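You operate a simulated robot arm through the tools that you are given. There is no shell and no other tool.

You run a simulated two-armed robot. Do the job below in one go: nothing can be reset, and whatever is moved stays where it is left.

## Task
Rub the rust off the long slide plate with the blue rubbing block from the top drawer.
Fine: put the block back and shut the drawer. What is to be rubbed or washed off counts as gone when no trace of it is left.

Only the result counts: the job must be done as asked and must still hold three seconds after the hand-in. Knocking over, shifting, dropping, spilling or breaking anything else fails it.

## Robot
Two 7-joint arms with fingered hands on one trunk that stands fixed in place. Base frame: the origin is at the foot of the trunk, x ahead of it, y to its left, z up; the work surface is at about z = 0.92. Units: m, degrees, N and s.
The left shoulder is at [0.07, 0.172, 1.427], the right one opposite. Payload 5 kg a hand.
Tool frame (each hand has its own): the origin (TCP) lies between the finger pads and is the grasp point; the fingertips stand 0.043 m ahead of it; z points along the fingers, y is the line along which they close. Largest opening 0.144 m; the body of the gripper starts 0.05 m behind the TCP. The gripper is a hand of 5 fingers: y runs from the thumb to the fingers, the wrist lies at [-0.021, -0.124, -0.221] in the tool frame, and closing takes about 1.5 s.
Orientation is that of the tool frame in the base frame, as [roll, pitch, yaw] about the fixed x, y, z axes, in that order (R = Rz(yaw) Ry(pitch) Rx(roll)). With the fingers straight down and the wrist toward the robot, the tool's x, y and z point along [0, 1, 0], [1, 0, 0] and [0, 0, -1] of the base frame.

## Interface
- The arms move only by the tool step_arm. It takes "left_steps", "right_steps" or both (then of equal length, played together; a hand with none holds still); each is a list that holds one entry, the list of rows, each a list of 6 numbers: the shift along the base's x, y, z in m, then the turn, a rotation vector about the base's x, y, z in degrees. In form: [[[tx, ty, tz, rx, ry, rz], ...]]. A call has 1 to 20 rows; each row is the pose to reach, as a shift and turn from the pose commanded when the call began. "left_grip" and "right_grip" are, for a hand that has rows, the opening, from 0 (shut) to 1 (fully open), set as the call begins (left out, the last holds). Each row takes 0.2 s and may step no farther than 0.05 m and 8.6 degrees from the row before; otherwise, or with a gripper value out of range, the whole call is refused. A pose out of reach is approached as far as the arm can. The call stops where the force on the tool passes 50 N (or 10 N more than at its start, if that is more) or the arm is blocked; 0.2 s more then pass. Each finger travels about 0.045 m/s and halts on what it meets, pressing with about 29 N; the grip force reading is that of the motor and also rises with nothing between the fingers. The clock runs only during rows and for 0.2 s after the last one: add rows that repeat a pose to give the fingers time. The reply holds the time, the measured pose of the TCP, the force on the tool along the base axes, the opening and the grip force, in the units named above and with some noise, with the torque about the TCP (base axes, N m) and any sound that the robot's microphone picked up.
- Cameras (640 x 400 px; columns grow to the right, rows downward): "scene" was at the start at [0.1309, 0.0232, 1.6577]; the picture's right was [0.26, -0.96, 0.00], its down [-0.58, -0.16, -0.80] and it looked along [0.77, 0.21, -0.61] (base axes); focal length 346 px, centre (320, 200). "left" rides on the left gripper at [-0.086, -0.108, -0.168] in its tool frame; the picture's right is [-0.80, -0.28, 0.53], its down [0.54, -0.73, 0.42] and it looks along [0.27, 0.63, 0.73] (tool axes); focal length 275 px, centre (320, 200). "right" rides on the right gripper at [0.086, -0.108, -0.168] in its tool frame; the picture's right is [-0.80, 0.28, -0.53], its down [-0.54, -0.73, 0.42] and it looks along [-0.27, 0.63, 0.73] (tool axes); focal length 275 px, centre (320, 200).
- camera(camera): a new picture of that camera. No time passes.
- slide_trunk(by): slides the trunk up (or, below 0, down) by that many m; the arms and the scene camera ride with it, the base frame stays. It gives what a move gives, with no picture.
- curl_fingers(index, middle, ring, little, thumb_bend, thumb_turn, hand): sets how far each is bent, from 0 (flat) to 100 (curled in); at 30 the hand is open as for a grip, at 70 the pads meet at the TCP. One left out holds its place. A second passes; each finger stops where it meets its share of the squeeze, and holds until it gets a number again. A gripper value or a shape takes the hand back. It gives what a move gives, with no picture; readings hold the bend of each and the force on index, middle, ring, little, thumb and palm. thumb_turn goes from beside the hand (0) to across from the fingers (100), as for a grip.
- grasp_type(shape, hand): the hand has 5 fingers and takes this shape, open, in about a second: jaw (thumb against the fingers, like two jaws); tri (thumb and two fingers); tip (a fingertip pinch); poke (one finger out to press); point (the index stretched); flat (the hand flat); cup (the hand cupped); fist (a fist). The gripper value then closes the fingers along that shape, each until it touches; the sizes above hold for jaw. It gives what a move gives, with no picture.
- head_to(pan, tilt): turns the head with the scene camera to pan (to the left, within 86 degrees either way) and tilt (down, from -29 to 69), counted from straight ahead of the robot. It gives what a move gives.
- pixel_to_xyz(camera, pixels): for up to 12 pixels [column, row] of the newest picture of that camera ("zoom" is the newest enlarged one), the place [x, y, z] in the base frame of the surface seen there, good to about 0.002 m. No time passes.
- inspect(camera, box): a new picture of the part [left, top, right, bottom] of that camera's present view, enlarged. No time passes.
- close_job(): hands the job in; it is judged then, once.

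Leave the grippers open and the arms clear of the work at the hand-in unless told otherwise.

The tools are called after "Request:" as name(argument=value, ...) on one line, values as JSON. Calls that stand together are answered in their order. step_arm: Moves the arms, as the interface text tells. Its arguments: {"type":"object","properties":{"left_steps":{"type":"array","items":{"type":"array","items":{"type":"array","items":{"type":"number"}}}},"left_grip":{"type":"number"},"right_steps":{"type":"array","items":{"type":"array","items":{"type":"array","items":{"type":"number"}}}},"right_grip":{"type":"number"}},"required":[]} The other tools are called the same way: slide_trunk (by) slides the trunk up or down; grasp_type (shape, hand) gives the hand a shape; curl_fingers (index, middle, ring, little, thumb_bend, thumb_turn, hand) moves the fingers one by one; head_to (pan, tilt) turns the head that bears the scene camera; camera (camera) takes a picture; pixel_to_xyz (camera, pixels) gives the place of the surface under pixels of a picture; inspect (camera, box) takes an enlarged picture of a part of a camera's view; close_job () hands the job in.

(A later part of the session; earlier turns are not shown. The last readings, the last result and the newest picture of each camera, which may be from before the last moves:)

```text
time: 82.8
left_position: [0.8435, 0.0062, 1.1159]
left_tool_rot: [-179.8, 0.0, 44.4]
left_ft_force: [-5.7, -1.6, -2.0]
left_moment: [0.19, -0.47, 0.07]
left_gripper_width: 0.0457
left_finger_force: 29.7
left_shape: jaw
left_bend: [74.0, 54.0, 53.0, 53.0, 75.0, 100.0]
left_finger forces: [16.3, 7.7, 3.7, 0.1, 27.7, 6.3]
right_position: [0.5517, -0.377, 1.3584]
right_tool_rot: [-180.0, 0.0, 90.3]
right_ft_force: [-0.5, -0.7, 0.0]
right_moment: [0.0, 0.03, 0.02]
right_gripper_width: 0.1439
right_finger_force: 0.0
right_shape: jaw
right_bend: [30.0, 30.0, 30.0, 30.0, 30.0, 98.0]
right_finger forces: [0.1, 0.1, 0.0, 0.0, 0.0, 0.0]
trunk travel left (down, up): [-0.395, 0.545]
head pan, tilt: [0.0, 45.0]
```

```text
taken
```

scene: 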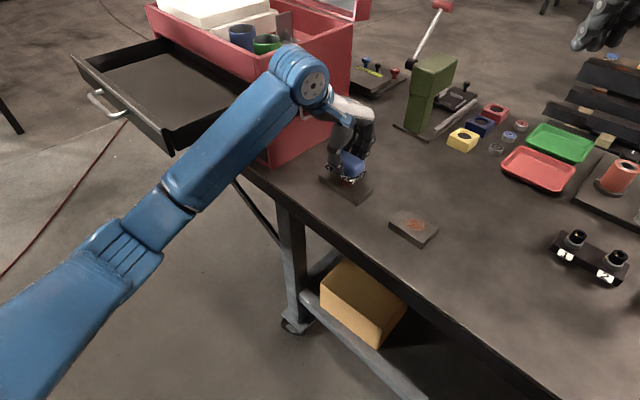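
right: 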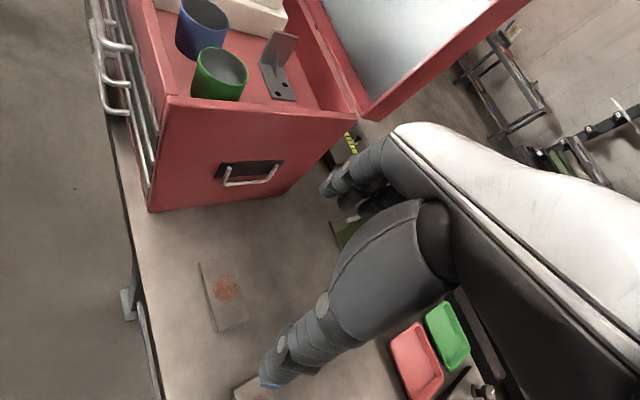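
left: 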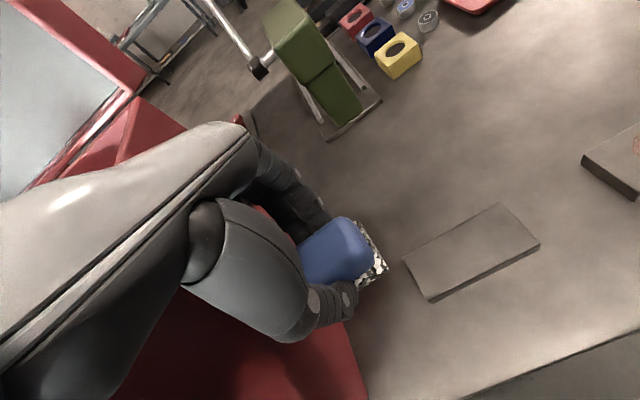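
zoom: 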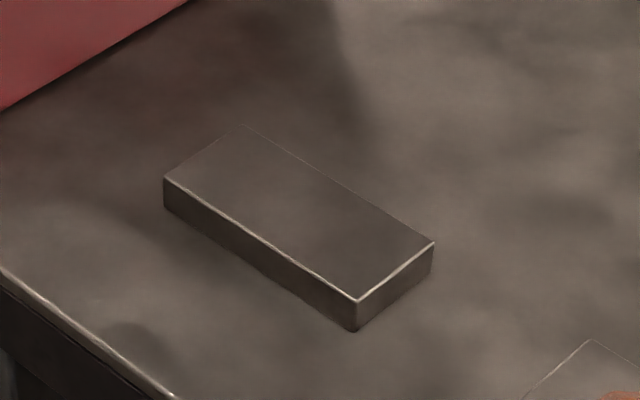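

The rust looks gone. But the palm reads 6.3 N and the tool -5.7 N, so the hand is touching the side of the chest. I'll back off along the plate at once.

Request:
step_arm(left_steps=[[[-0.015, -0.015, 0, 0, 0, 0], [-0.035, -0.035, 0, 0, 0, 0], [-0.055, -0.055, 0, 0, 0, 0]]])

Request:
camera(camera="scene")

```text
time: 83.7
left_position: [0.7903, -0.0475, 1.1164]
left_tool_rot: [-179.8, -0.1, 44.5]
left_ft_force: [-0.1, 0.2, -1.8]
left_moment: [-0.01, 0.02, 0.01]
left_gripper_width: 0.0457
left_finger_force: 28.7
left_shape: jaw
left_bend: [74.0, 54.0, 53.0, 53.0, 75.0, 100.0]
left_finger forces: [16.2, 7.8, 3.8, 0.0, 27.6, 0.0]
right_position: [0.5528, -0.3773, 1.3572]
right_tool_rot: [-180.0, 0.0, 90.2]
right_ft_force: [-0.3, 0.3, 0.3]
right_moment: [0.04, 0.03, -0.04]
right_gripper_width: 0.1438
right_finger_force: 0.0
right_shape: jaw
right_bend: [30.0, 30.0, 30.0, 30.0, 30.0, 98.0]
right_finger forces: [0.1, 0.0, 0.1, 0.0, 0.0, 0.0]
trunk travel left (down, up): [-0.395, 0.545]
head pan, tilt: [0.0, 45.0]
```

```text
taken
```

scene: 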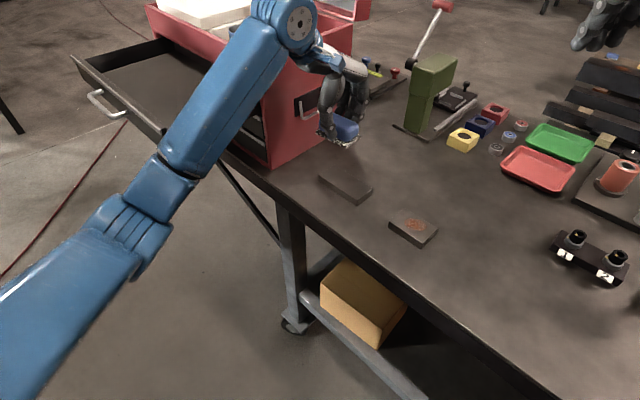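

The hand is free now. I'll check that the chest has not moved by measuring its side face, and take a close look at the plate for any rust left.

Request:
pixel_to_xyz(camera="scene", pixels=[[275, 150], [285, 135], [310, 135], [345, 60], [270, 165], [265, 140], [312, 105], [320, 187], [357, 203], [372, 187], [330, 170]])

Request:
inspect(camera="scene", box=[310, 150, 385, 210])

```text
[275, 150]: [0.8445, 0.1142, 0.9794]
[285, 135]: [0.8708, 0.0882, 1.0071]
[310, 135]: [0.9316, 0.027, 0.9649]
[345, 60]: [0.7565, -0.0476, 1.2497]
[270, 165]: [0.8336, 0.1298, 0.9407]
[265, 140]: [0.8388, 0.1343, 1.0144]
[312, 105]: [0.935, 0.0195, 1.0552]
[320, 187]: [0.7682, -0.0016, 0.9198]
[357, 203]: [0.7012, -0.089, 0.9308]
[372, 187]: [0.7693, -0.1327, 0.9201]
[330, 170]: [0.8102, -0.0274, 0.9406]
```

```text
6.67 times, centred on (348, 180) of scene
```

zoom: 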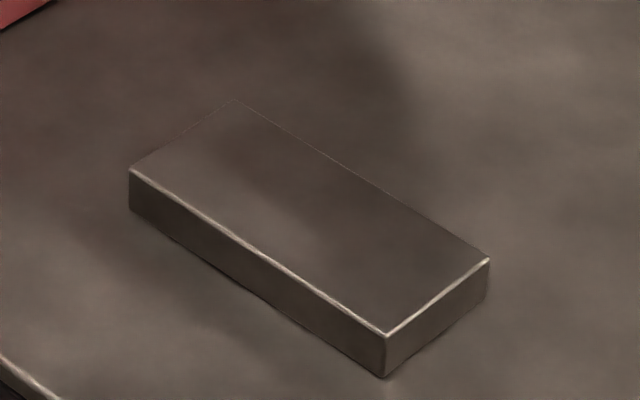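

The chest has not moved (side x + y = 0.959, front x - y = 0.704), and the plate looks clean from here, though it's partly in shadow. I'll look at it from the hand camera as well.

Request:
camera(camera="left")

Request:
inspect(camera="left", box=[340, 180, 500, 320])

```text
taken
```

left: 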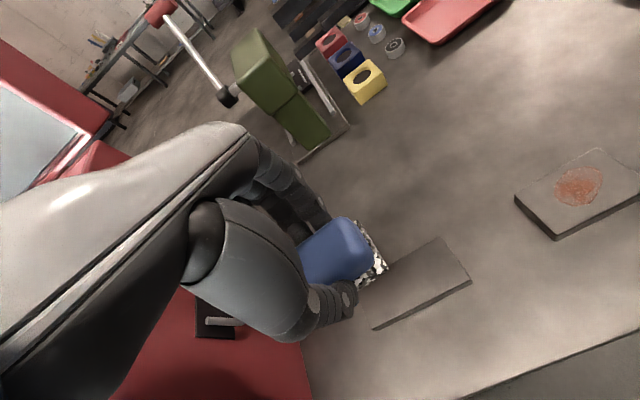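

```text
2.86 times, centred on (420, 250) of left
```

zoom: 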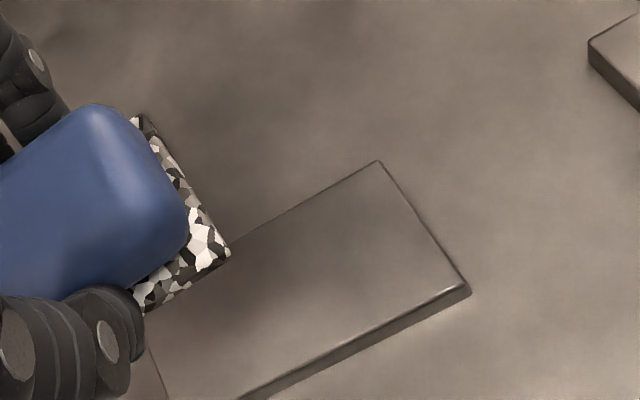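

The visible half is clean. I'll rise and move a little back toward the robot so the whole plate is seen unshaded, then inspect it again.

Request:
step_arm(left_steps=[[[-0.01, 0, 0.035, 0, 0, 0], [-0.025, 0, 0.075, 0, 0, 0], [-0.04, 0.01, 0.115, 0, 0, 0], [-0.055, 0.03, 0.155, 0, 0, 0], [-0.074, 0.06, 0.194, 0, 0, 0], [-0.074, 0.1, 0.194, 0, 0, 0]]])

Request:
inspect(camera="scene", box=[310, 150, 385, 210])

Request:
camera(camera="left")

```text
refused: row 5 steps farther than a row can; nothing moved
```

```text
6.67 times, centred on (348, 180) of scene
```

zoom: 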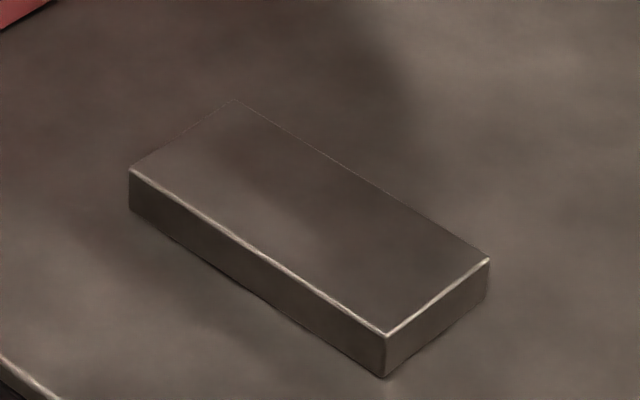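

```text
taken
```

left: 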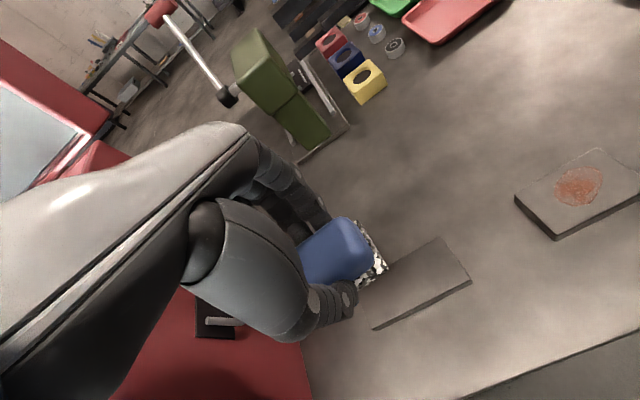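

The move was refused because one row stepped too far. I'll send it again with smaller rows.

Request:
step_arm(left_steps=[[[-0.01, 0, 0.03, 0, 0, 0], [-0.022, 0, 0.065, 0, 0, 0], [-0.034, 0.005, 0.1, 0, 0, 0], [-0.046, 0.015, 0.135, 0, 0, 0], [-0.058, 0.03, 0.165, 0, 0, 0], [-0.074, 0.05, 0.194, 0, 0, 0], [-0.074, 0.09, 0.194, 0, 0, 0]]])

Request:
inspect(camera="scene", box=[310, 150, 385, 210])

Request:
camera(camera="left")

```text
time: 85.2
left_position: [0.7165, 0.0451, 1.3085]
left_tool_rot: [-179.8, 0.0, 44.5]
left_ft_force: [0.2, 0.9, -0.7]
left_moment: [-0.02, 0.02, 0.0]
left_gripper_width: 0.0455
left_finger_force: 29.0
left_shape: jaw
left_bend: [74.0, 54.0, 53.0, 53.0, 75.0, 100.0]
left_finger forces: [16.1, 7.5, 3.7, 0.0, 27.5, 0.0]
right_position: [0.5537, -0.3735, 1.3586]
right_tool_rot: [-180.0, 0.2, 90.2]
right_ft_force: [-1.3, 0.8, 1.2]
right_moment: [-0.08, -0.01, 0.01]
right_gripper_width: 0.1438
right_finger_force: 0.0
right_shape: jaw
right_bend: [30.0, 30.0, 30.0, 30.0, 30.0, 98.0]
right_finger forces: [0.1, 0.0, 0.0, 0.1, 0.0, 0.0]
trunk travel left (down, up): [-0.395, 0.545]
head pan, tilt: [0.0, 45.0]
```

```text
6.67 times, centred on (348, 180) of scene
```

zoom: 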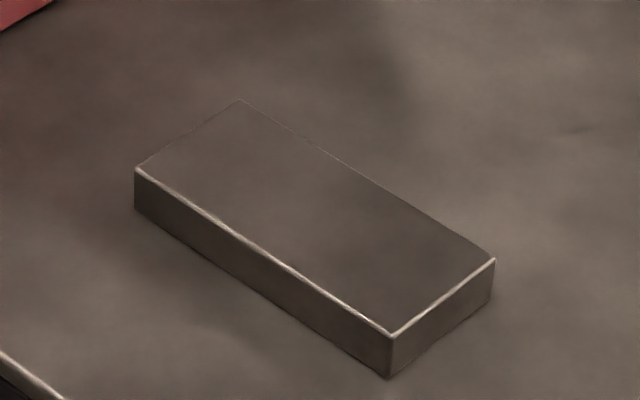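

```text
taken
```

left: 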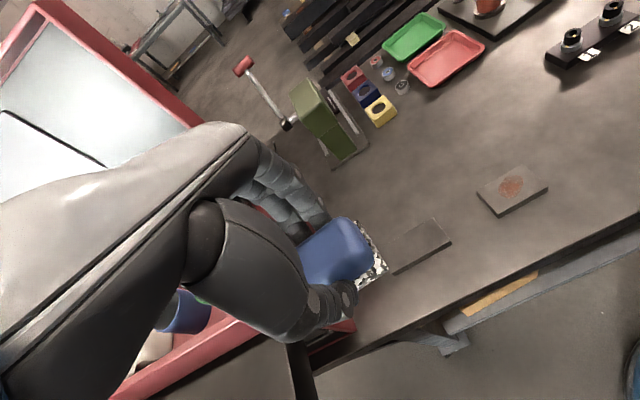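

The plate shows uniform grey with no orange. I'll take one closer enlargement of the place where the rust was, to be sure no faint trace remains.

Request:
inspect(camera="scene", box=[325, 160, 373, 200])

Request:
inspect(camera="left", box=[380, 160, 560, 290])

```text
10.00 times, centred on (349, 180) of scene
```

zoom: 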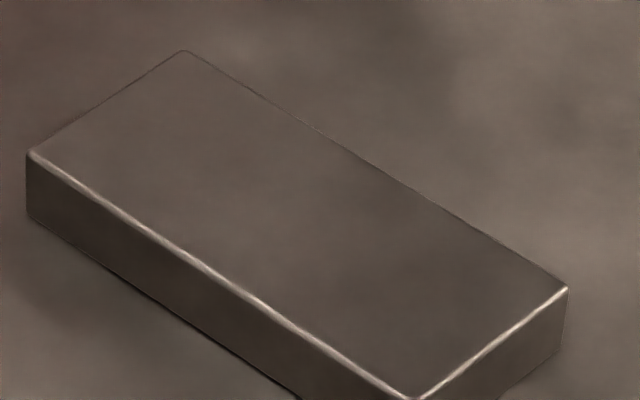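

```text
3.08 times, centred on (470, 225) of left
```

zoom: 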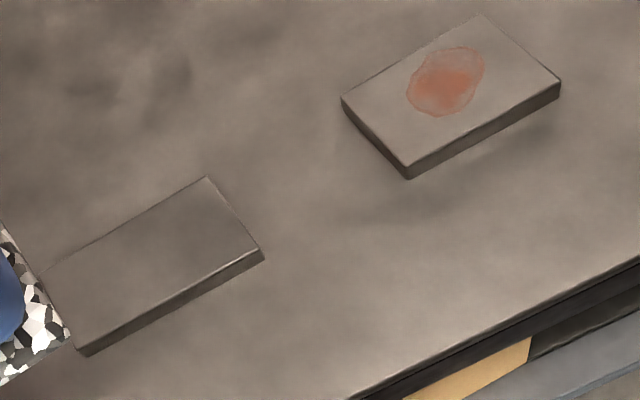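

Everything looks clean even at 10x, but a faint remainder could be too weak to see. I'll make one more rubbing pass for safety, moving back over the plate first and then down to 0.03 m above it.

Request:
step_arm(left_steps=[[[0.015, -0.035, 0, 0, 0, 0], [0.035, -0.075, 0, 0, 0, 0], [0.054, -0.1126, 0, 0, 0, 0], [0.054, -0.1126, -0.04, 0, 0, 0], [0.054, -0.1126, -0.08, 0, 0, 0], [0.054, -0.1126, -0.12, 0, 0, 0], [0.054, -0.1126, -0.16, 0, 0, 0], [0.054, -0.1126, -0.2, 0, 0, 0], [0.054, -0.1126, -0.24, 0, 0, 0], [0.054, -0.1126, -0.28, 0, 0, 0], [0.054, -0.1126, -0.28, 0, 0, 0]]])

Request:
inspect(camera="scene", box=[290, 120, 410, 220])

```text
time: 87.7
left_position: [0.7707, -0.0707, 1.0302]
left_tool_rot: [-180.0, -0.1, 44.4]
left_ft_force: [0.6, -0.1, -1.7]
left_moment: [-0.01, -0.01, -0.04]
left_gripper_width: 0.0452
left_finger_force: 29.1
left_shape: jaw
left_bend: [74.0, 54.0, 53.0, 53.0, 75.0, 100.0]
left_finger forces: [16.0, 7.4, 3.5, 0.1, 26.9, 0.0]
right_position: [0.5528, -0.3764, 1.358]
right_tool_rot: [180.0, 0.0, 90.2]
right_ft_force: [-0.3, 0.8, -0.8]
right_moment: [0.01, 0.0, -0.02]
right_gripper_width: 0.1439
right_finger_force: 0.0
right_shape: jaw
right_bend: [30.0, 30.0, 30.0, 30.0, 30.0, 98.0]
right_finger forces: [0.1, 0.0, 0.0, 0.0, 0.1, 0.0]
trunk travel left (down, up): [-0.395, 0.545]
head pan, tilt: [0.0, 45.0]
```

```text
4.00 times, centred on (350, 170) of scene
```

zoom: 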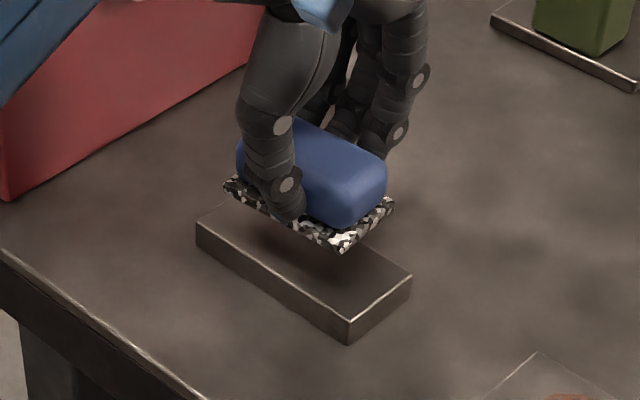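

The pad is above the plate, only about 3 mm off. I'll correct that and lower to contact.

Request:
step_arm(left_steps=[[[-0.001, 0.003, -0.01, 0, 0, 0], [-0.001, 0.003, -0.02, 0, 0, 0], [-0.001, 0.003, -0.028, 0, 0, 0], [-0.001, 0.003, -0.031, 0, 0, 0], [-0.001, 0.003, -0.033, 0, 0, 0], [-0.001, 0.003, -0.034, 0, 0, 0], [-0.001, 0.003, -0.034, 0, 0, 0]]])

```text
time: 89.2
left_position: [0.7694, -0.0675, 0.9973]
left_tool_rot: [180.0, 0.0, 44.4]
left_ft_force: [1.2, 0.5, 10.4]
left_moment: [-0.04, -0.14, 0.01]
left_gripper_width: 0.0458
left_finger_force: 28.9
left_shape: jaw
left_bend: [74.0, 54.0, 53.0, 53.0, 75.0, 100.0]
left_finger forces: [16.7, 8.1, 3.7, 0.0, 27.8, 0.0]
right_position: [0.5531, -0.3764, 1.3588]
right_tool_rot: [179.9, 0.0, 90.2]
right_ft_force: [-1.0, -0.1, -0.2]
right_moment: [-0.01, 0.01, 0.01]
right_gripper_width: 0.1437
right_finger_force: 0.1
right_shape: jaw
right_bend: [30.0, 30.0, 30.0, 30.0, 30.0, 98.0]
right_finger forces: [0.1, 0.0, 0.1, 0.0, 0.1, 0.0]
trunk travel left (down, up): [-0.395, 0.545]
head pan, tilt: [0.0, 45.0]
```

Contact at about 10 N. I'll repeat the strokes along the plate on both side offsets.

Request:
step_arm(left_steps=[[[0.008, 0.004, 0, 0, 0, 0], [0.018, 0.01, 0, 0, 0, 0], [0.024, 0.016, 0, 0, 0, 0], [0.014, 0.006, 0, 0, 0, 0], [0.004, -0.004, 0, 0, 0, 0], [-0.006, -0.014, 0, 0, 0, 0], [-0.014, -0.022, 0, 0, 0, 0], [-0.006, -0.014, 0, 0, 0, 0], [0.004, -0.004, 0, 0, 0, 0], [0.014, 0.006, 0, 0, 0, 0], [0.022, 0.018, 0, 0, 0, 0], [0.016, 0.024, 0, 0, 0, 0], [0.006, 0.014, 0, 0, 0, 0], [-0.004, 0.004, 0, 0, 0, 0], [-0.014, -0.006, 0, 0, 0, 0], [-0.022, -0.014, 0, 0, 0, 0], [-0.014, -0.006, 0, 0, 0, 0], [-0.004, 0.004, 0, 0, 0, 0], [0, 0, 0, 0, 0, 0]]])

Request:
inspect(camera="scene", box=[290, 120, 410, 220])

```text
time: 93.2
left_position: [0.7677, -0.0665, 0.9982]
left_tool_rot: [-180.0, -0.1, 44.5]
left_ft_force: [-6.7, 2.2, 13.2]
left_moment: [0.08, 0.21, 0.01]
left_gripper_width: 0.0459
left_finger_force: 29.1
left_shape: jaw
left_bend: [74.0, 54.0, 53.0, 53.0, 75.0, 100.0]
left_finger forces: [15.6, 7.2, 3.1, 0.1, 31.8, 0.1]
right_position: [0.5511, -0.3761, 1.3583]
right_tool_rot: [179.9, -0.1, 90.4]
right_ft_force: [1.1, -0.1, 0.2]
right_moment: [0.02, -0.05, 0.01]
right_gripper_width: 0.1437
right_finger_force: 0.1
right_shape: jaw
right_bend: [30.0, 30.0, 30.0, 30.0, 30.0, 98.0]
right_finger forces: [0.0, 0.1, 0.0, 0.1, 0.0, 0.0]
trunk travel left (down, up): [-0.395, 0.545]
head pan, tilt: [0.0, 45.0]
```

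```text
4.00 times, centred on (350, 170) of scene
```

zoom: 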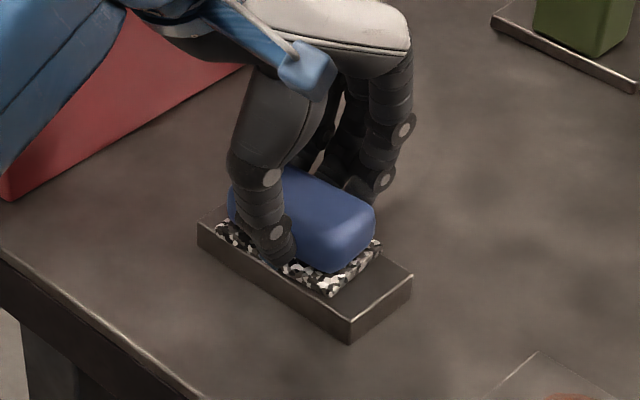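

The plate has not moved. I'll lift straight up, drawing back toward the robot, to z = 1.31.

Request:
step_arm(left_steps=[[[0, 0, 0.015, 0, 0, 0], [0, 0, 0.05, 0, 0, 0], [-0.005, 0, 0.09, 0, 0, 0], [-0.015, 0, 0.13, 0, 0, 0], [-0.025, 0, 0.17, 0, 0, 0], [-0.035, 0, 0.21, 0, 0, 0], [-0.043, 0, 0.25, 0, 0, 0], [-0.05, 0, 0.285, 0, 0, 0], [-0.052, 0.02, 0.312, 0, 0, 0], [-0.052, 0.06, 0.312, 0, 0, 0], [-0.052, 0.1, 0.312, 0, 0, 0]]])

Request:
inspect(camera="scene", box=[310, 150, 385, 210])

Request:
camera(camera="scene")

Request:
pixel_to_xyz(camera="zoom", pixels=[[135, 167], [240, 100], [393, 335], [493, 260]])

```text
time: 95.7
left_position: [0.7167, 0.0338, 1.3069]
left_tool_rot: [-179.9, 0.0, 44.4]
left_ft_force: [0.5, 0.9, -1.2]
left_moment: [-0.05, 0.01, 0.02]
left_gripper_width: 0.0456
left_finger_force: 28.8
left_shape: jaw
left_bend: [74.0, 54.0, 53.0, 53.0, 75.0, 100.0]
left_finger forces: [16.1, 7.5, 3.5, 0.0, 27.1, 0.0]
right_position: [0.5533, -0.3745, 1.3593]
right_tool_rot: [180.0, 0.1, 90.2]
right_ft_force: [-0.4, 0.9, 0.1]
right_moment: [-0.03, -0.02, -0.02]
right_gripper_width: 0.1436
right_finger_force: 0.0
right_shape: jaw
right_bend: [30.0, 30.0, 30.0, 30.0, 30.0, 98.0]
right_finger forces: [0.0, 0.1, 0.0, 0.0, 0.0, 0.0]
trunk travel left (down, up): [-0.395, 0.545]
head pan, tilt: [0.0, 45.0]
```

```text
6.67 times, centred on (348, 180) of scene
```

zoom: 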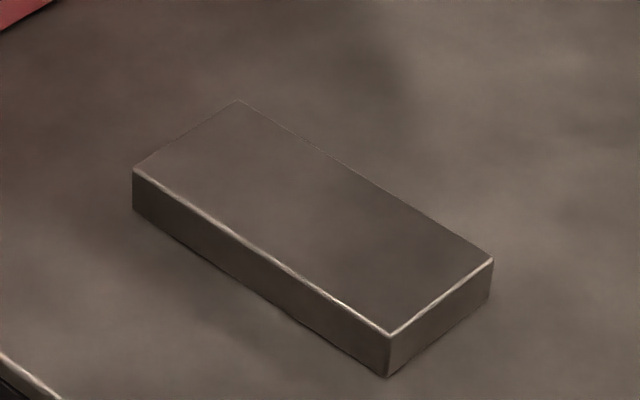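

```text
taken
```

scene: 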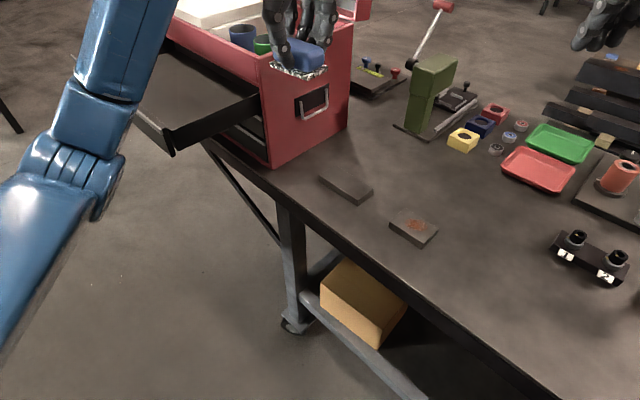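

```text
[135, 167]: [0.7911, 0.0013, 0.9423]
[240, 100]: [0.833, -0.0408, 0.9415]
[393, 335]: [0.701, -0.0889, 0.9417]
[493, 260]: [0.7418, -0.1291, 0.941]
```

The plate is clean and exactly where it was. I'll carry the block back the same way to above the drawer's near part.

Request:
step_arm(left_steps=[[[0, 0.04, 0, 0, 0, 0], [0, 0.08, 0, 0, 0, 0], [0, 0.12, 0, 0, 0, 0], [0, 0.16, 0, 0, 0, 0], [0, 0.2, 0, 0, 0, 0.5], [0, 0.24, 0, 0, 0, 1], [0.035, 0.258, 0, 0, 0, 1], [0.07, 0.272, 0, 0, 0, 1], [0.105, 0.285, 0, 0, 0, 1], [0.13, 0.295, 0, 0, 0, 1], [0.149, 0.302, 0, 0, 0, 1], [0.149, 0.302, 0, 0, 0, 1]]])

Request:
head_to(pan=20, tilt=38)

Request:
camera(camera="scene")

Request:
camera(camera="left")

```text
time: 98.2
left_position: [0.8658, 0.3347, 1.3084]
left_tool_rot: [-179.9, 0.0, 45.5]
left_ft_force: [-0.4, -0.5, -0.2]
left_moment: [-0.02, -0.01, 0.03]
left_gripper_width: 0.0455
left_finger_force: 29.3
left_shape: jaw
left_bend: [74.0, 54.0, 53.0, 53.0, 75.0, 100.0]
left_finger forces: [16.0, 7.4, 3.4, 0.1, 26.8, 0.0]
right_position: [0.5528, -0.377, 1.3592]
right_tool_rot: [-179.9, 0.0, 90.3]
right_ft_force: [-0.5, 0.2, -0.4]
right_moment: [0.03, -0.03, 0.03]
right_gripper_width: 0.1441
right_finger_force: 0.1
right_shape: jaw
right_bend: [30.0, 30.0, 30.0, 30.0, 30.0, 98.0]
right_finger forces: [0.0, 0.1, 0.0, 0.1, 0.1, 0.0]
trunk travel left (down, up): [-0.395, 0.545]
head pan, tilt: [0.0, 45.0]
```

```text
time: 99.1
left_position: [0.8668, 0.3351, 1.3071]
left_tool_rot: [-179.8, -0.1, 45.4]
left_ft_force: [0.2, -0.7, -2.2]
left_moment: [-0.01, 0.0, 0.01]
left_gripper_width: 0.0454
left_finger_force: 28.7
left_shape: jaw
left_bend: [74.0, 54.0, 53.0, 53.0, 75.0, 100.0]
left_finger forces: [15.9, 7.3, 3.5, 0.0, 26.8, 0.0]
right_position: [0.5536, -0.3758, 1.3572]
right_tool_rot: [-180.0, 0.0, 90.2]
right_ft_force: [-0.3, 0.4, 0.2]
right_moment: [0.02, 0.01, 0.01]
right_gripper_width: 0.144
right_finger_force: 0.0
right_shape: jaw
right_bend: [30.0, 30.0, 30.0, 30.0, 30.0, 98.0]
right_finger forces: [0.0, 0.0, 0.1, 0.0, 0.0, 0.0]
trunk travel left (down, up): [-0.395, 0.545]
head pan, tilt: [20.0, 38.0]
```

```text
taken
```

scene: 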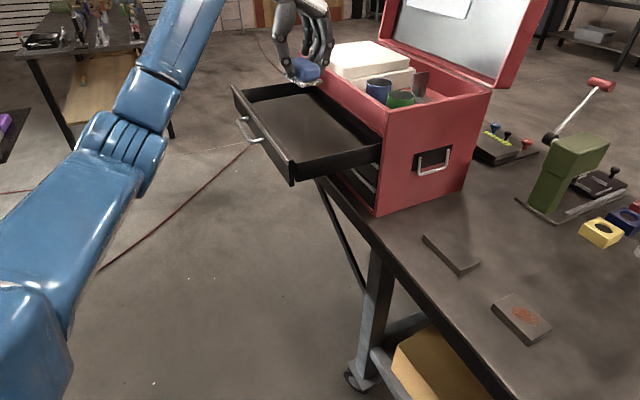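

```text
taken
```

left: 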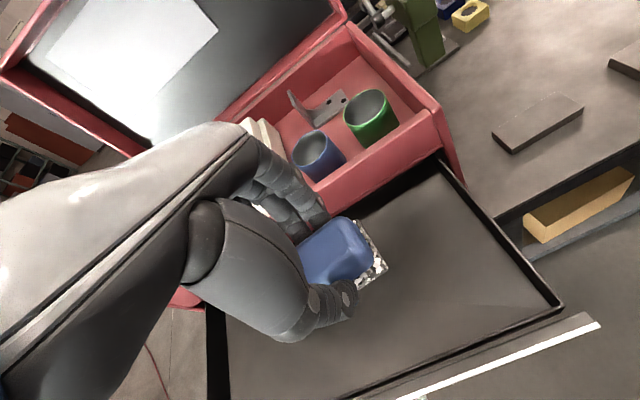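

The drawer is still open in the same place. I'll lower the block into it, to just above the floor.

Request:
step_arm(left_steps=[[[0, 0, -0.035, 0, 0, 0], [0, 0, -0.07, 0, 0, 0], [0, 0, -0.105, 0, 0, 0], [0, 0, -0.135, 0, 0, 0], [0, 0, -0.155, 0, 0, 0], [0, 0, -0.16, 0, 0, 0], [0, 0, -0.162, 0, 0, 0], [0, 0, -0.162, 0, 0, 0]]])

```text
time: 100.9
left_position: [0.8668, 0.334, 1.1452]
left_tool_rot: [-179.8, -0.1, 45.5]
left_ft_force: [-0.3, -0.1, -1.3]
left_moment: [-0.01, 0.01, 0.02]
left_gripper_width: 0.0453
left_finger_force: 29.1
left_shape: jaw
left_bend: [74.0, 54.0, 53.0, 53.0, 75.0, 100.0]
left_finger forces: [15.9, 7.5, 3.4, 0.0, 26.7, 0.0]
right_position: [0.5534, -0.3757, 1.3582]
right_tool_rot: [180.0, 0.0, 90.2]
right_ft_force: [-0.4, 0.1, -0.5]
right_moment: [-0.02, 0.02, -0.02]
right_gripper_width: 0.144
right_finger_force: 0.1
right_shape: jaw
right_bend: [30.0, 30.0, 30.0, 30.0, 30.0, 98.0]
right_finger forces: [0.0, 0.0, 0.0, 0.1, 0.1, 0.2]
trunk travel left (down, up): [-0.395, 0.545]
head pan, tilt: [20.0, 38.0]
```

Still hanging by its weight. I'll go down 2 mm more to feel the floor.

Request:
step_arm(left_steps=[[[0, 0, -0.001, 0, 0, 0], [0, 0, -0.002, 0, 0, 0], [0, 0, -0.002, 0, 0, 0]]])

```text
time: 101.7
left_position: [0.8658, 0.335, 1.1451]
left_tool_rot: [-179.8, -0.2, 45.5]
left_ft_force: [0.0, 0.4, 2.0]
left_moment: [-0.03, -0.09, 0.01]
left_gripper_width: 0.0455
left_finger_force: 29.0
left_shape: jaw
left_bend: [74.0, 54.0, 53.0, 53.0, 75.0, 100.0]
left_finger forces: [16.2, 7.4, 3.4, 0.0, 26.8, 0.0]
right_position: [0.5531, -0.3774, 1.3563]
right_tool_rot: [-179.9, -0.1, 90.2]
right_ft_force: [0.1, 0.9, 0.9]
right_moment: [-0.03, 0.01, -0.01]
right_gripper_width: 0.1439
right_finger_force: 0.0
right_shape: jaw
right_bend: [30.0, 30.0, 30.0, 30.0, 30.0, 98.0]
right_finger forces: [0.1, 0.1, 0.1, 0.1, 0.0, 0.0]
trunk travel left (down, up): [-0.395, 0.545]
head pan, tilt: [20.0, 38.0]
```

It has touched the floor (+2 N). I'll open the hand to about 0.086 m and then rise straight up.

Request:
step_arm(left_steps=[[[0, 0, 0, 0, 0, 0], [0, 0, 0, 0, 0, 0], [0, 0, 0, 0, 0, 0], [0, 0, 0, 0, 0, 0], [0, 0, 0, 0, 0, 0], [0, 0, 0, 0, 0, 0], [0, 0, 0.015, 0, 0, 0], [0, 0, 0.04, 0, 0, 0], [0, 0, 0.075, 0, 0, 0], [0, 0, 0.11, 0, 0, 0], [0, 0, 0.15, 0, 0, 0], [0, 0, 0.15, 0, 0, 0]]], left_grip=0.6)

Request:
inspect(camera="scene", box=[230, 40, 400, 190])

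```text
time: 104.3
left_position: [0.8668, 0.3352, 1.293]
left_tool_rot: [-179.8, 0.1, 45.5]
left_ft_force: [0.7, 0.3, -0.3]
left_moment: [0.0, 0.0, -0.03]
left_gripper_width: 0.0862
left_finger_force: 0.1
left_shape: jaw
left_bend: [74.0, 41.0, 38.0, 43.0, 66.0, 100.0]
left_finger forces: [0.1, 0.1, 0.0, 0.0, 0.0, 0.0]
right_position: [0.5524, -0.3755, 1.3587]
right_tool_rot: [-179.9, 0.0, 90.2]
right_ft_force: [0.1, -0.1, -1.0]
right_moment: [-0.01, 0.0, 0.0]
right_gripper_width: 0.1436
right_finger_force: 0.0
right_shape: jaw
right_bend: [30.0, 30.0, 30.0, 30.0, 30.0, 98.0]
right_finger forces: [0.1, 0.1, 0.0, 0.0, 0.1, 0.1]
trunk travel left (down, up): [-0.395, 0.545]
head pan, tilt: [20.0, 38.0]
```

```text
2.67 times, centred on (315, 115) of scene
```

zoom: 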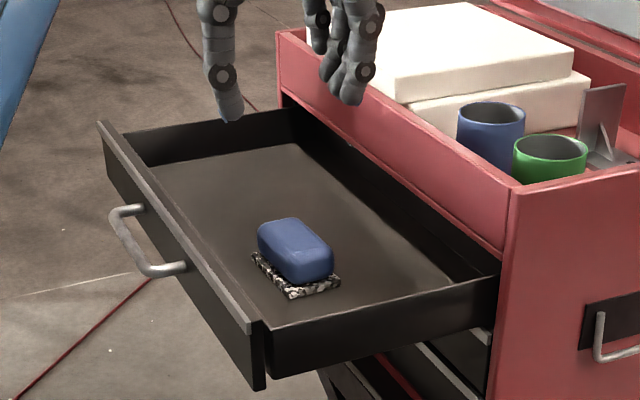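

The block sits level in the drawer. I'd like it back on its original spot too, so I'll measure it and use the same slanted pinch to carry it there.

Request:
pixel_to_xyz(camera="zoom", pixels=[[252, 256], [290, 297], [340, 281], [265, 225], [295, 250], [325, 255], [245, 325], [480, 275]])

Request:
grasp_type(hand="left", shape="tip")

```text
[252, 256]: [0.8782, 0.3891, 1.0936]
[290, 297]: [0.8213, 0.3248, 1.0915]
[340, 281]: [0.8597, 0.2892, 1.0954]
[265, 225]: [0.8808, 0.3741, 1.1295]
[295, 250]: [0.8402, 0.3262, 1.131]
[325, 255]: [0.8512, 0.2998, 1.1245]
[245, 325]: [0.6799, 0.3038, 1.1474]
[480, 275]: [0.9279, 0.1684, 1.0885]
```

```text
time: 105.2
left_position: [0.866, 0.336, 1.2947]
left_tool_rot: [-179.9, -0.1, 45.5]
left_ft_force: [0.9, -1.3, -0.3]
left_moment: [0.01, 0.04, 0.03]
left_gripper_width: 0.1442
left_finger_force: 0.0
left_shape: tip
left_bend: [30.0, 98.0, 99.0, 99.0, 30.0, 98.0]
left_finger forces: [0.1, 0.0, 0.0, 0.1, 0.0, 0.0]
right_position: [0.5546, -0.3758, 1.3572]
right_tool_rot: [180.0, 0.0, 90.2]
right_ft_force: [-0.5, -0.4, 0.2]
right_moment: [0.01, -0.02, 0.02]
right_gripper_width: 0.1438
right_finger_force: 0.0
right_shape: jaw
right_bend: [30.0, 30.0, 30.0, 30.0, 30.0, 98.0]
right_finger forces: [0.0, 0.1, 0.0, 0.0, 0.1, 0.1]
trunk travel left (down, up): [-0.395, 0.545]
head pan, tilt: [20.0, 38.0]
```

The block's centre is at [0.869, 0.339]. I'll slant the hand 45 degrees again with an opening of 0.065 m, holding the height.

Request:
step_arm(left_steps=[[[-0.002, -0.002, 0, 5.303, -5.303, 0], [-0.004, -0.004, 0, 10.607, -10.607, 0], [-0.006, -0.006, 0, 15.91, -15.91, 0], [-0.0075, -0.0075, 0, 21.213, -21.213, 0], [-0.0075, -0.0075, 0, 26.517, -26.517, 0], [-0.0075, -0.0075, 0, 31.82, -31.82, 0], [-0.0075, -0.0075, 0, 31.82, -31.82, 0]]], left_grip=0.45)

Request:
step_arm(left_steps=[[[0, 0, -0.035, 0, 0, 0], [0, 0, -0.07, 0, 0, 0], [0, 0, -0.105, 0, 0, 0], [0, 0, -0.115, 0, 0, 0]]])

Request:
camera(camera="left")

Request:
inspect(camera="scene", box=[230, 40, 400, 190])

```text
time: 106.8
left_position: [0.8581, 0.3281, 1.2941]
left_tool_rot: [179.6, -45.1, 45.7]
left_ft_force: [-0.4, 0.4, 0.1]
left_moment: [-0.02, 0.03, -0.02]
left_gripper_width: 0.0656
left_finger_force: 0.0
left_shape: tip
left_bend: [73.0, 98.0, 99.0, 99.0, 72.0, 100.0]
left_finger forces: [0.1, 0.0, 0.0, 0.0, 0.1, 0.1]
right_position: [0.5543, -0.3761, 1.3586]
right_tool_rot: [-179.9, 0.0, 90.0]
right_ft_force: [-0.1, -0.1, -0.6]
right_moment: [-0.01, 0.02, -0.01]
right_gripper_width: 0.1439
right_finger_force: 0.0
right_shape: jaw
right_bend: [30.0, 30.0, 30.0, 30.0, 30.0, 98.0]
right_finger forces: [0.0, 0.1, 0.0, 0.0, 0.0, 0.0]
trunk travel left (down, up): [-0.395, 0.545]
head pan, tilt: [20.0, 38.0]
```

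```text
time: 107.8
left_position: [0.8586, 0.3279, 1.1797]
left_tool_rot: [179.7, -45.0, 45.6]
left_ft_force: [0.4, 0.6, 0.6]
left_moment: [-0.02, 0.0, 0.0]
left_gripper_width: 0.0653
left_finger_force: 0.2
left_shape: tip
left_bend: [73.0, 98.0, 99.0, 99.0, 72.0, 100.0]
left_finger forces: [0.0, 0.1, 0.0, 0.0, 0.1, 0.0]
right_position: [0.5537, -0.3755, 1.3582]
right_tool_rot: [-180.0, 0.0, 90.1]
right_ft_force: [0.5, 0.6, -0.7]
right_moment: [0.01, 0.02, -0.03]
right_gripper_width: 0.1439
right_finger_force: 0.2
right_shape: jaw
right_bend: [30.0, 30.0, 30.0, 30.0, 30.0, 98.0]
right_finger forces: [0.0, 0.1, 0.0, 0.0, 0.0, 0.0]
trunk travel left (down, up): [-0.395, 0.545]
head pan, tilt: [20.0, 38.0]
```

```text
taken
```

left: 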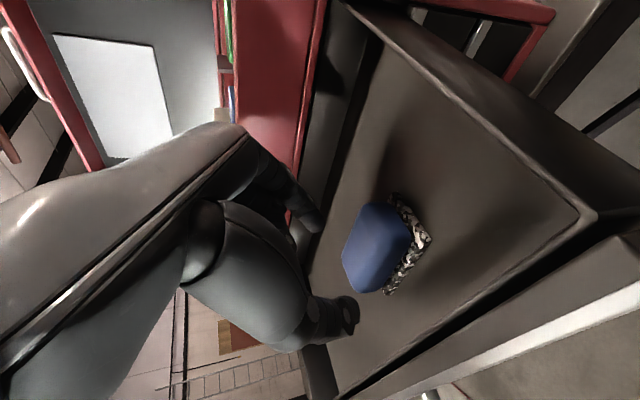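

```text
2.67 times, centred on (315, 115) of scene
```

zoom: 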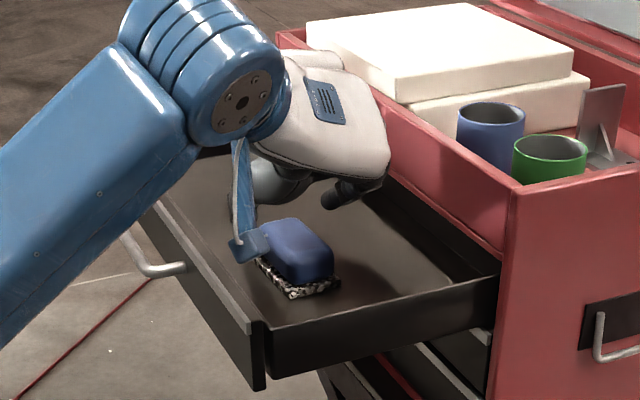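

The view matches the one before the first pinch. I'll lower to z = 1.148 and close the pinch.

Request:
step_arm(left_steps=[[[0, 0, -0.011, 0, 0, 0], [0, 0, -0.022, 0, 0, 0], [0, 0, -0.032, 0, 0, 0], [0, 0, -0.032, 0, 0, 0]]])

Request:
step_arm(left_steps=[[[0, 0, 0, 0, 0, 0], [0, 0, 0, 0, 0, 0], [0, 0, 0, 0, 0, 0], [0, 0, 0, 0, 0, 0], [0, 0, 0, 0, 0, 0], [0, 0, 0, 0, 0, 0]]], left_grip=0.0)

Request:
camera(camera="left")

```text
time: 108.8
left_position: [0.8578, 0.3285, 1.1482]
left_tool_rot: [179.7, -45.0, 45.8]
left_ft_force: [0.0, 0.2, 0.0]
left_moment: [-0.02, 0.01, 0.0]
left_gripper_width: 0.0652
left_finger_force: 0.0
left_shape: tip
left_bend: [73.0, 98.0, 99.0, 99.0, 72.0, 100.0]
left_finger forces: [0.2, 0.0, 0.0, 0.0, 0.0, 0.0]
right_position: [0.5533, -0.3764, 1.358]
right_tool_rot: [180.0, 0.1, 90.2]
right_ft_force: [-0.3, 0.4, -0.5]
right_moment: [0.0, -0.03, -0.01]
right_gripper_width: 0.1441
right_finger_force: 0.0
right_shape: jaw
right_bend: [30.0, 30.0, 30.0, 30.0, 30.0, 98.0]
right_finger forces: [0.0, 0.0, 0.0, 0.0, 0.0, 0.0]
trunk travel left (down, up): [-0.395, 0.545]
head pan, tilt: [20.0, 38.0]
```

```text
time: 110.2
left_position: [0.8585, 0.3277, 1.1478]
left_tool_rot: [179.7, -45.0, 45.7]
left_ft_force: [0.7, -0.1, -0.7]
left_moment: [-0.03, 0.04, -0.02]
left_gripper_width: 0.0447
left_finger_force: 29.0
left_shape: tip
left_bend: [73.0, 100.0, 100.0, 100.0, 74.0, 100.0]
left_finger forces: [26.0, 0.0, 0.0, 0.0, 26.1, 0.0]
right_position: [0.554, -0.3761, 1.3572]
right_tool_rot: [-180.0, 0.0, 90.2]
right_ft_force: [0.4, 0.5, -0.2]
right_moment: [-0.01, -0.01, 0.02]
right_gripper_width: 0.1439
right_finger_force: 0.1
right_shape: jaw
right_bend: [30.0, 30.0, 30.0, 30.0, 30.0, 98.0]
right_finger forces: [0.0, 0.0, 0.0, 0.0, 0.0, 0.0]
trunk travel left (down, up): [-0.395, 0.545]
head pan, tilt: [20.0, 38.0]
```

```text
taken
```

left: 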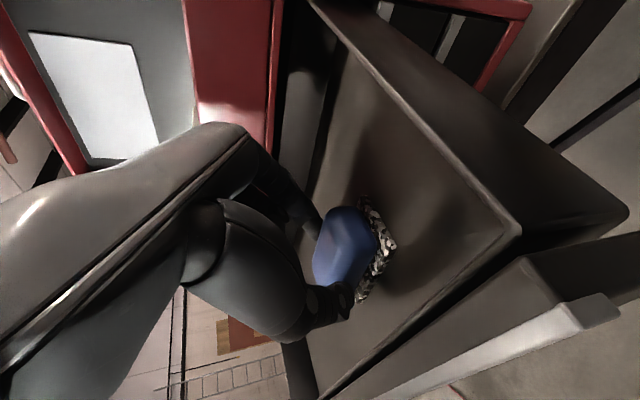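

The pinch is firm again (26 N on each). I'll lift 1 cm, carry the block 0.2 m along the drawer and 0.035 m back toward the panel, onto its first place.

Request:
step_arm(left_steps=[[[0, 0, 0.005, 0, 0, 0], [0, 0, 0.01, 0, 0, 0], [0.0236, 0.0236, 0.01, 0, 0, 0], [0.0471, 0.0471, 0.01, 0, 0, 0], [0.0707, 0.0707, 0.01, 0, 0, 0], [0.0943, 0.0943, 0.01, 0, 0, 0], [0.1179, 0.1179, 0.01, 0, 0, 0], [0.1414, 0.1414, 0.01, 0, 0, 0], [0.155, 0.128, 0.01, 0, 0, 0], [0.168, 0.115, 0.01, 0, 0, 0], [0.168, 0.115, 0.01, 0, 0, 0]]])

Request:
inspect(camera="scene", box=[230, 30, 400, 180])

Request:
camera(camera="left")

```text
time: 112.6
left_position: [1.0276, 0.4452, 1.1559]
left_tool_rot: [179.6, -45.0, 45.6]
left_ft_force: [0.1, 0.0, -0.5]
left_moment: [-0.05, 0.02, -0.06]
left_gripper_width: 0.0449
left_finger_force: 29.2
left_shape: tip
left_bend: [73.0, 100.0, 100.0, 100.0, 74.0, 100.0]
left_finger forces: [26.1, 0.0, 0.0, 0.0, 26.1, 0.1]
right_position: [0.5528, -0.3752, 1.3585]
right_tool_rot: [-179.9, -0.1, 90.2]
right_ft_force: [0.3, 0.6, 0.6]
right_moment: [0.0, -0.01, 0.04]
right_gripper_width: 0.1438
right_finger_force: 0.1
right_shape: jaw
right_bend: [30.0, 30.0, 30.0, 30.0, 30.0, 98.0]
right_finger forces: [0.0, 0.0, 0.0, 0.0, 0.0, 0.1]
trunk travel left (down, up): [-0.395, 0.545]
head pan, tilt: [20.0, 38.0]
```

```text
2.67 times, centred on (315, 105) of scene
```

zoom: 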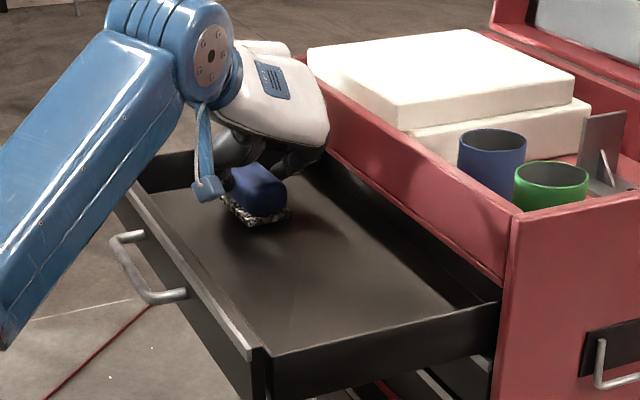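

```text
taken
```

left: 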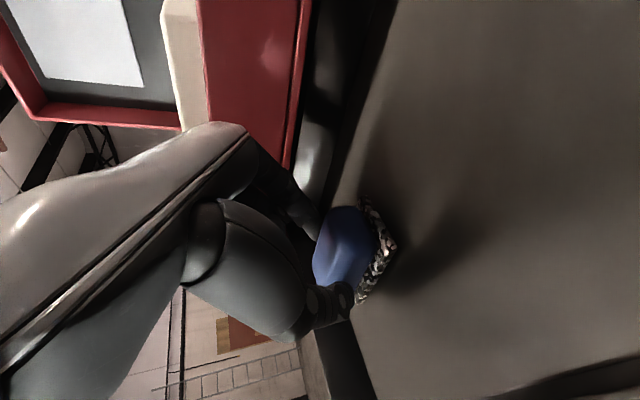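

The block is over its first place and level. I'll lower it about 1 cm to the floor.

Request:
step_arm(left_steps=[[[0, 0, -0.004, 0, 0, 0], [0, 0, -0.008, 0, 0, 0], [0, 0, -0.01, 0, 0, 0], [0, 0, -0.01, 0, 0, 0]]])

```text
time: 113.6
left_position: [1.0262, 0.4425, 1.146]
left_tool_rot: [179.6, -45.1, 45.8]
left_ft_force: [0.2, 0.4, 0.6]
left_moment: [-0.01, 0.03, -0.02]
left_gripper_width: 0.045
left_finger_force: 29.3
left_shape: tip
left_bend: [73.0, 100.0, 100.0, 100.0, 74.0, 100.0]
left_finger forces: [26.2, 0.1, 0.0, 0.1, 26.2, 0.0]
right_position: [0.5538, -0.3764, 1.3582]
right_tool_rot: [180.0, 0.0, 90.2]
right_ft_force: [0.0, 0.8, 0.2]
right_moment: [0.0, 0.02, 0.02]
right_gripper_width: 0.1438
right_finger_force: 0.2
right_shape: jaw
right_bend: [30.0, 30.0, 30.0, 30.0, 30.0, 98.0]
right_finger forces: [0.1, 0.1, 0.0, 0.0, 0.0, 0.0]
trunk travel left (down, up): [-0.395, 0.545]
head pan, tilt: [20.0, 38.0]
```

The weight is off the hand, so the block is on the floor. I'll open to 0.065 m and rise straight up 0.15 m.

Request:
step_arm(left_steps=[[[0, 0, 0, 0, 0, 0], [0, 0, 0, 0, 0, 0], [0, 0, 0, 0, 0, 0], [0, 0, 0, 0, 0, 0], [0, 0, 0, 0, 0, 0], [0, 0, 0.015, 0, 0, 0], [0, 0, 0.04, 0, 0, 0], [0, 0, 0.075, 0, 0, 0], [0, 0, 0.11, 0, 0, 0], [0, 0, 0.145, 0, 0, 0], [0, 0, 0.145, 0, 0, 0]]], left_grip=0.45)

Request:
inspect(camera="scene", box=[230, 30, 400, 180])

```text
time: 116.0
left_position: [1.0272, 0.4418, 1.2928]
left_tool_rot: [179.7, -45.0, 45.5]
left_ft_force: [0.8, 0.4, 0.6]
left_moment: [-0.02, -0.03, -0.01]
left_gripper_width: 0.0643
left_finger_force: 0.1
left_shape: tip
left_bend: [73.0, 98.0, 99.0, 99.0, 72.0, 100.0]
left_finger forces: [0.0, 0.1, 0.0, 0.1, 0.0, 0.1]
right_position: [0.5543, -0.3762, 1.3587]
right_tool_rot: [179.9, 0.0, 90.3]
right_ft_force: [0.6, 0.3, 0.0]
right_moment: [0.02, -0.01, -0.05]
right_gripper_width: 0.1437
right_finger_force: 0.0
right_shape: jaw
right_bend: [30.0, 30.0, 30.0, 30.0, 30.0, 98.0]
right_finger forces: [0.1, 0.0, 0.0, 0.1, 0.1, 0.1]
trunk travel left (down, up): [-0.395, 0.545]
head pan, tilt: [20.0, 38.0]
```

```text
2.67 times, centred on (315, 105) of scene
```

zoom: 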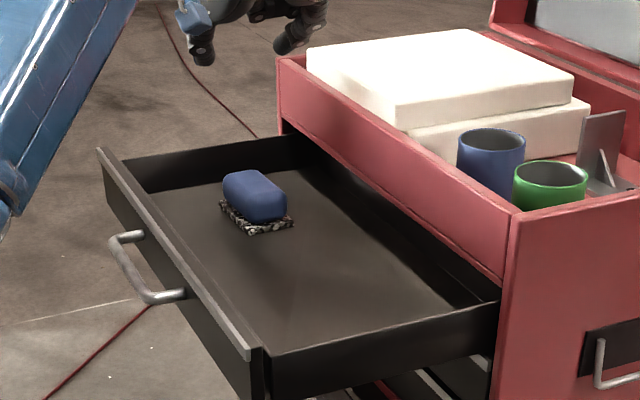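

The block is back where it first lay. I'll take the hand out over the drawer, up and away to the left front side.

Request:
step_arm(left_steps=[[[-0.03, 0.005, 0.01, 0, 0, 0], [-0.07, 0.012, 0.02, 0, 0, 0], [-0.11, 0.018, 0.03, 0, 0, 0], [-0.155, 0.025, 0.04, 0, 0, 0], [-0.2, 0.033, 0.05, 0, 0, 0], [-0.245, 0.045, 0.055, 0, 0, 0], [-0.285, 0.06, 0.055, 0, 0, 0], [-0.31, 0.08, 0.055, 0, 0, 0]]])

Request:
step_arm(left_steps=[[[0, 0, 0, -5.303, 5.303, 0], [0, 0, 0, -10.607, 10.607, 0], [0, 0, 0, -15.91, 15.91, 0], [0, 0, 0, -21.213, 21.213, 0], [0, 0, 0, -26.517, 26.517, 0], [0, 0, 0, -31.82, 31.82, 0], [0, 0, 0, -31.82, 31.82, 0]]])

Request:
camera(camera="scene")

```text
time: 117.8
left_position: [0.714, 0.5238, 1.3456]
left_tool_rot: [179.6, -45.0, 45.7]
left_ft_force: [0.4, -0.9, -1.1]
left_moment: [-0.02, -0.01, -0.04]
left_gripper_width: 0.0645
left_finger_force: 0.0
left_shape: tip
left_bend: [73.0, 98.0, 99.0, 99.0, 72.0, 100.0]
left_finger forces: [0.1, 0.1, 0.1, 0.0, 0.0, 0.1]
right_position: [0.552, -0.3738, 1.3595]
right_tool_rot: [180.0, 0.0, 90.3]
right_ft_force: [-1.4, -0.6, 0.0]
right_moment: [0.01, -0.03, 0.01]
right_gripper_width: 0.144
right_finger_force: 0.0
right_shape: jaw
right_bend: [30.0, 30.0, 30.0, 30.0, 30.0, 98.0]
right_finger forces: [0.1, 0.0, 0.0, 0.0, 0.0, 0.0]
trunk travel left (down, up): [-0.395, 0.545]
head pan, tilt: [20.0, 38.0]
```

```text
time: 119.4
left_position: [0.7155, 0.5225, 1.3465]
left_tool_rot: [-179.9, 0.1, 45.5]
left_ft_force: [0.8, 0.0, -0.3]
left_moment: [0.0, 0.0, -0.01]
left_gripper_width: 0.0647
left_finger_force: 0.2
left_shape: tip
left_bend: [73.0, 98.0, 99.0, 99.0, 72.0, 100.0]
left_finger forces: [0.0, 0.0, 0.0, 0.1, 0.0, 0.0]
right_position: [0.5522, -0.3758, 1.3579]
right_tool_rot: [180.0, 0.0, 90.1]
right_ft_force: [-1.1, -0.3, 0.2]
right_moment: [0.01, -0.01, -0.02]
right_gripper_width: 0.1439
right_finger_force: 0.1
right_shape: jaw
right_bend: [30.0, 30.0, 30.0, 30.0, 30.0, 98.0]
right_finger forces: [0.0, 0.1, 0.1, 0.0, 0.0, 0.1]
trunk travel left (down, up): [-0.395, 0.545]
head pan, tilt: [20.0, 38.0]
```

```text
taken
```

scene: 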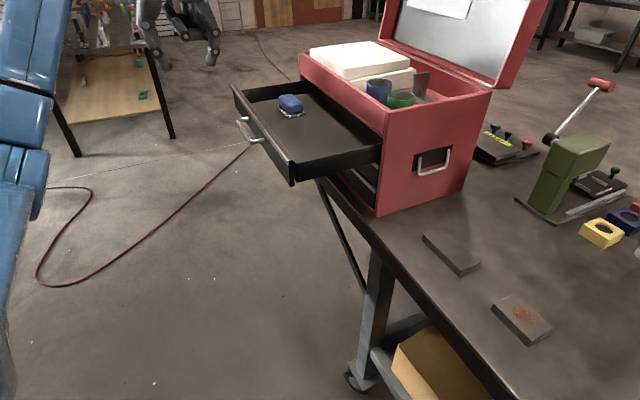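

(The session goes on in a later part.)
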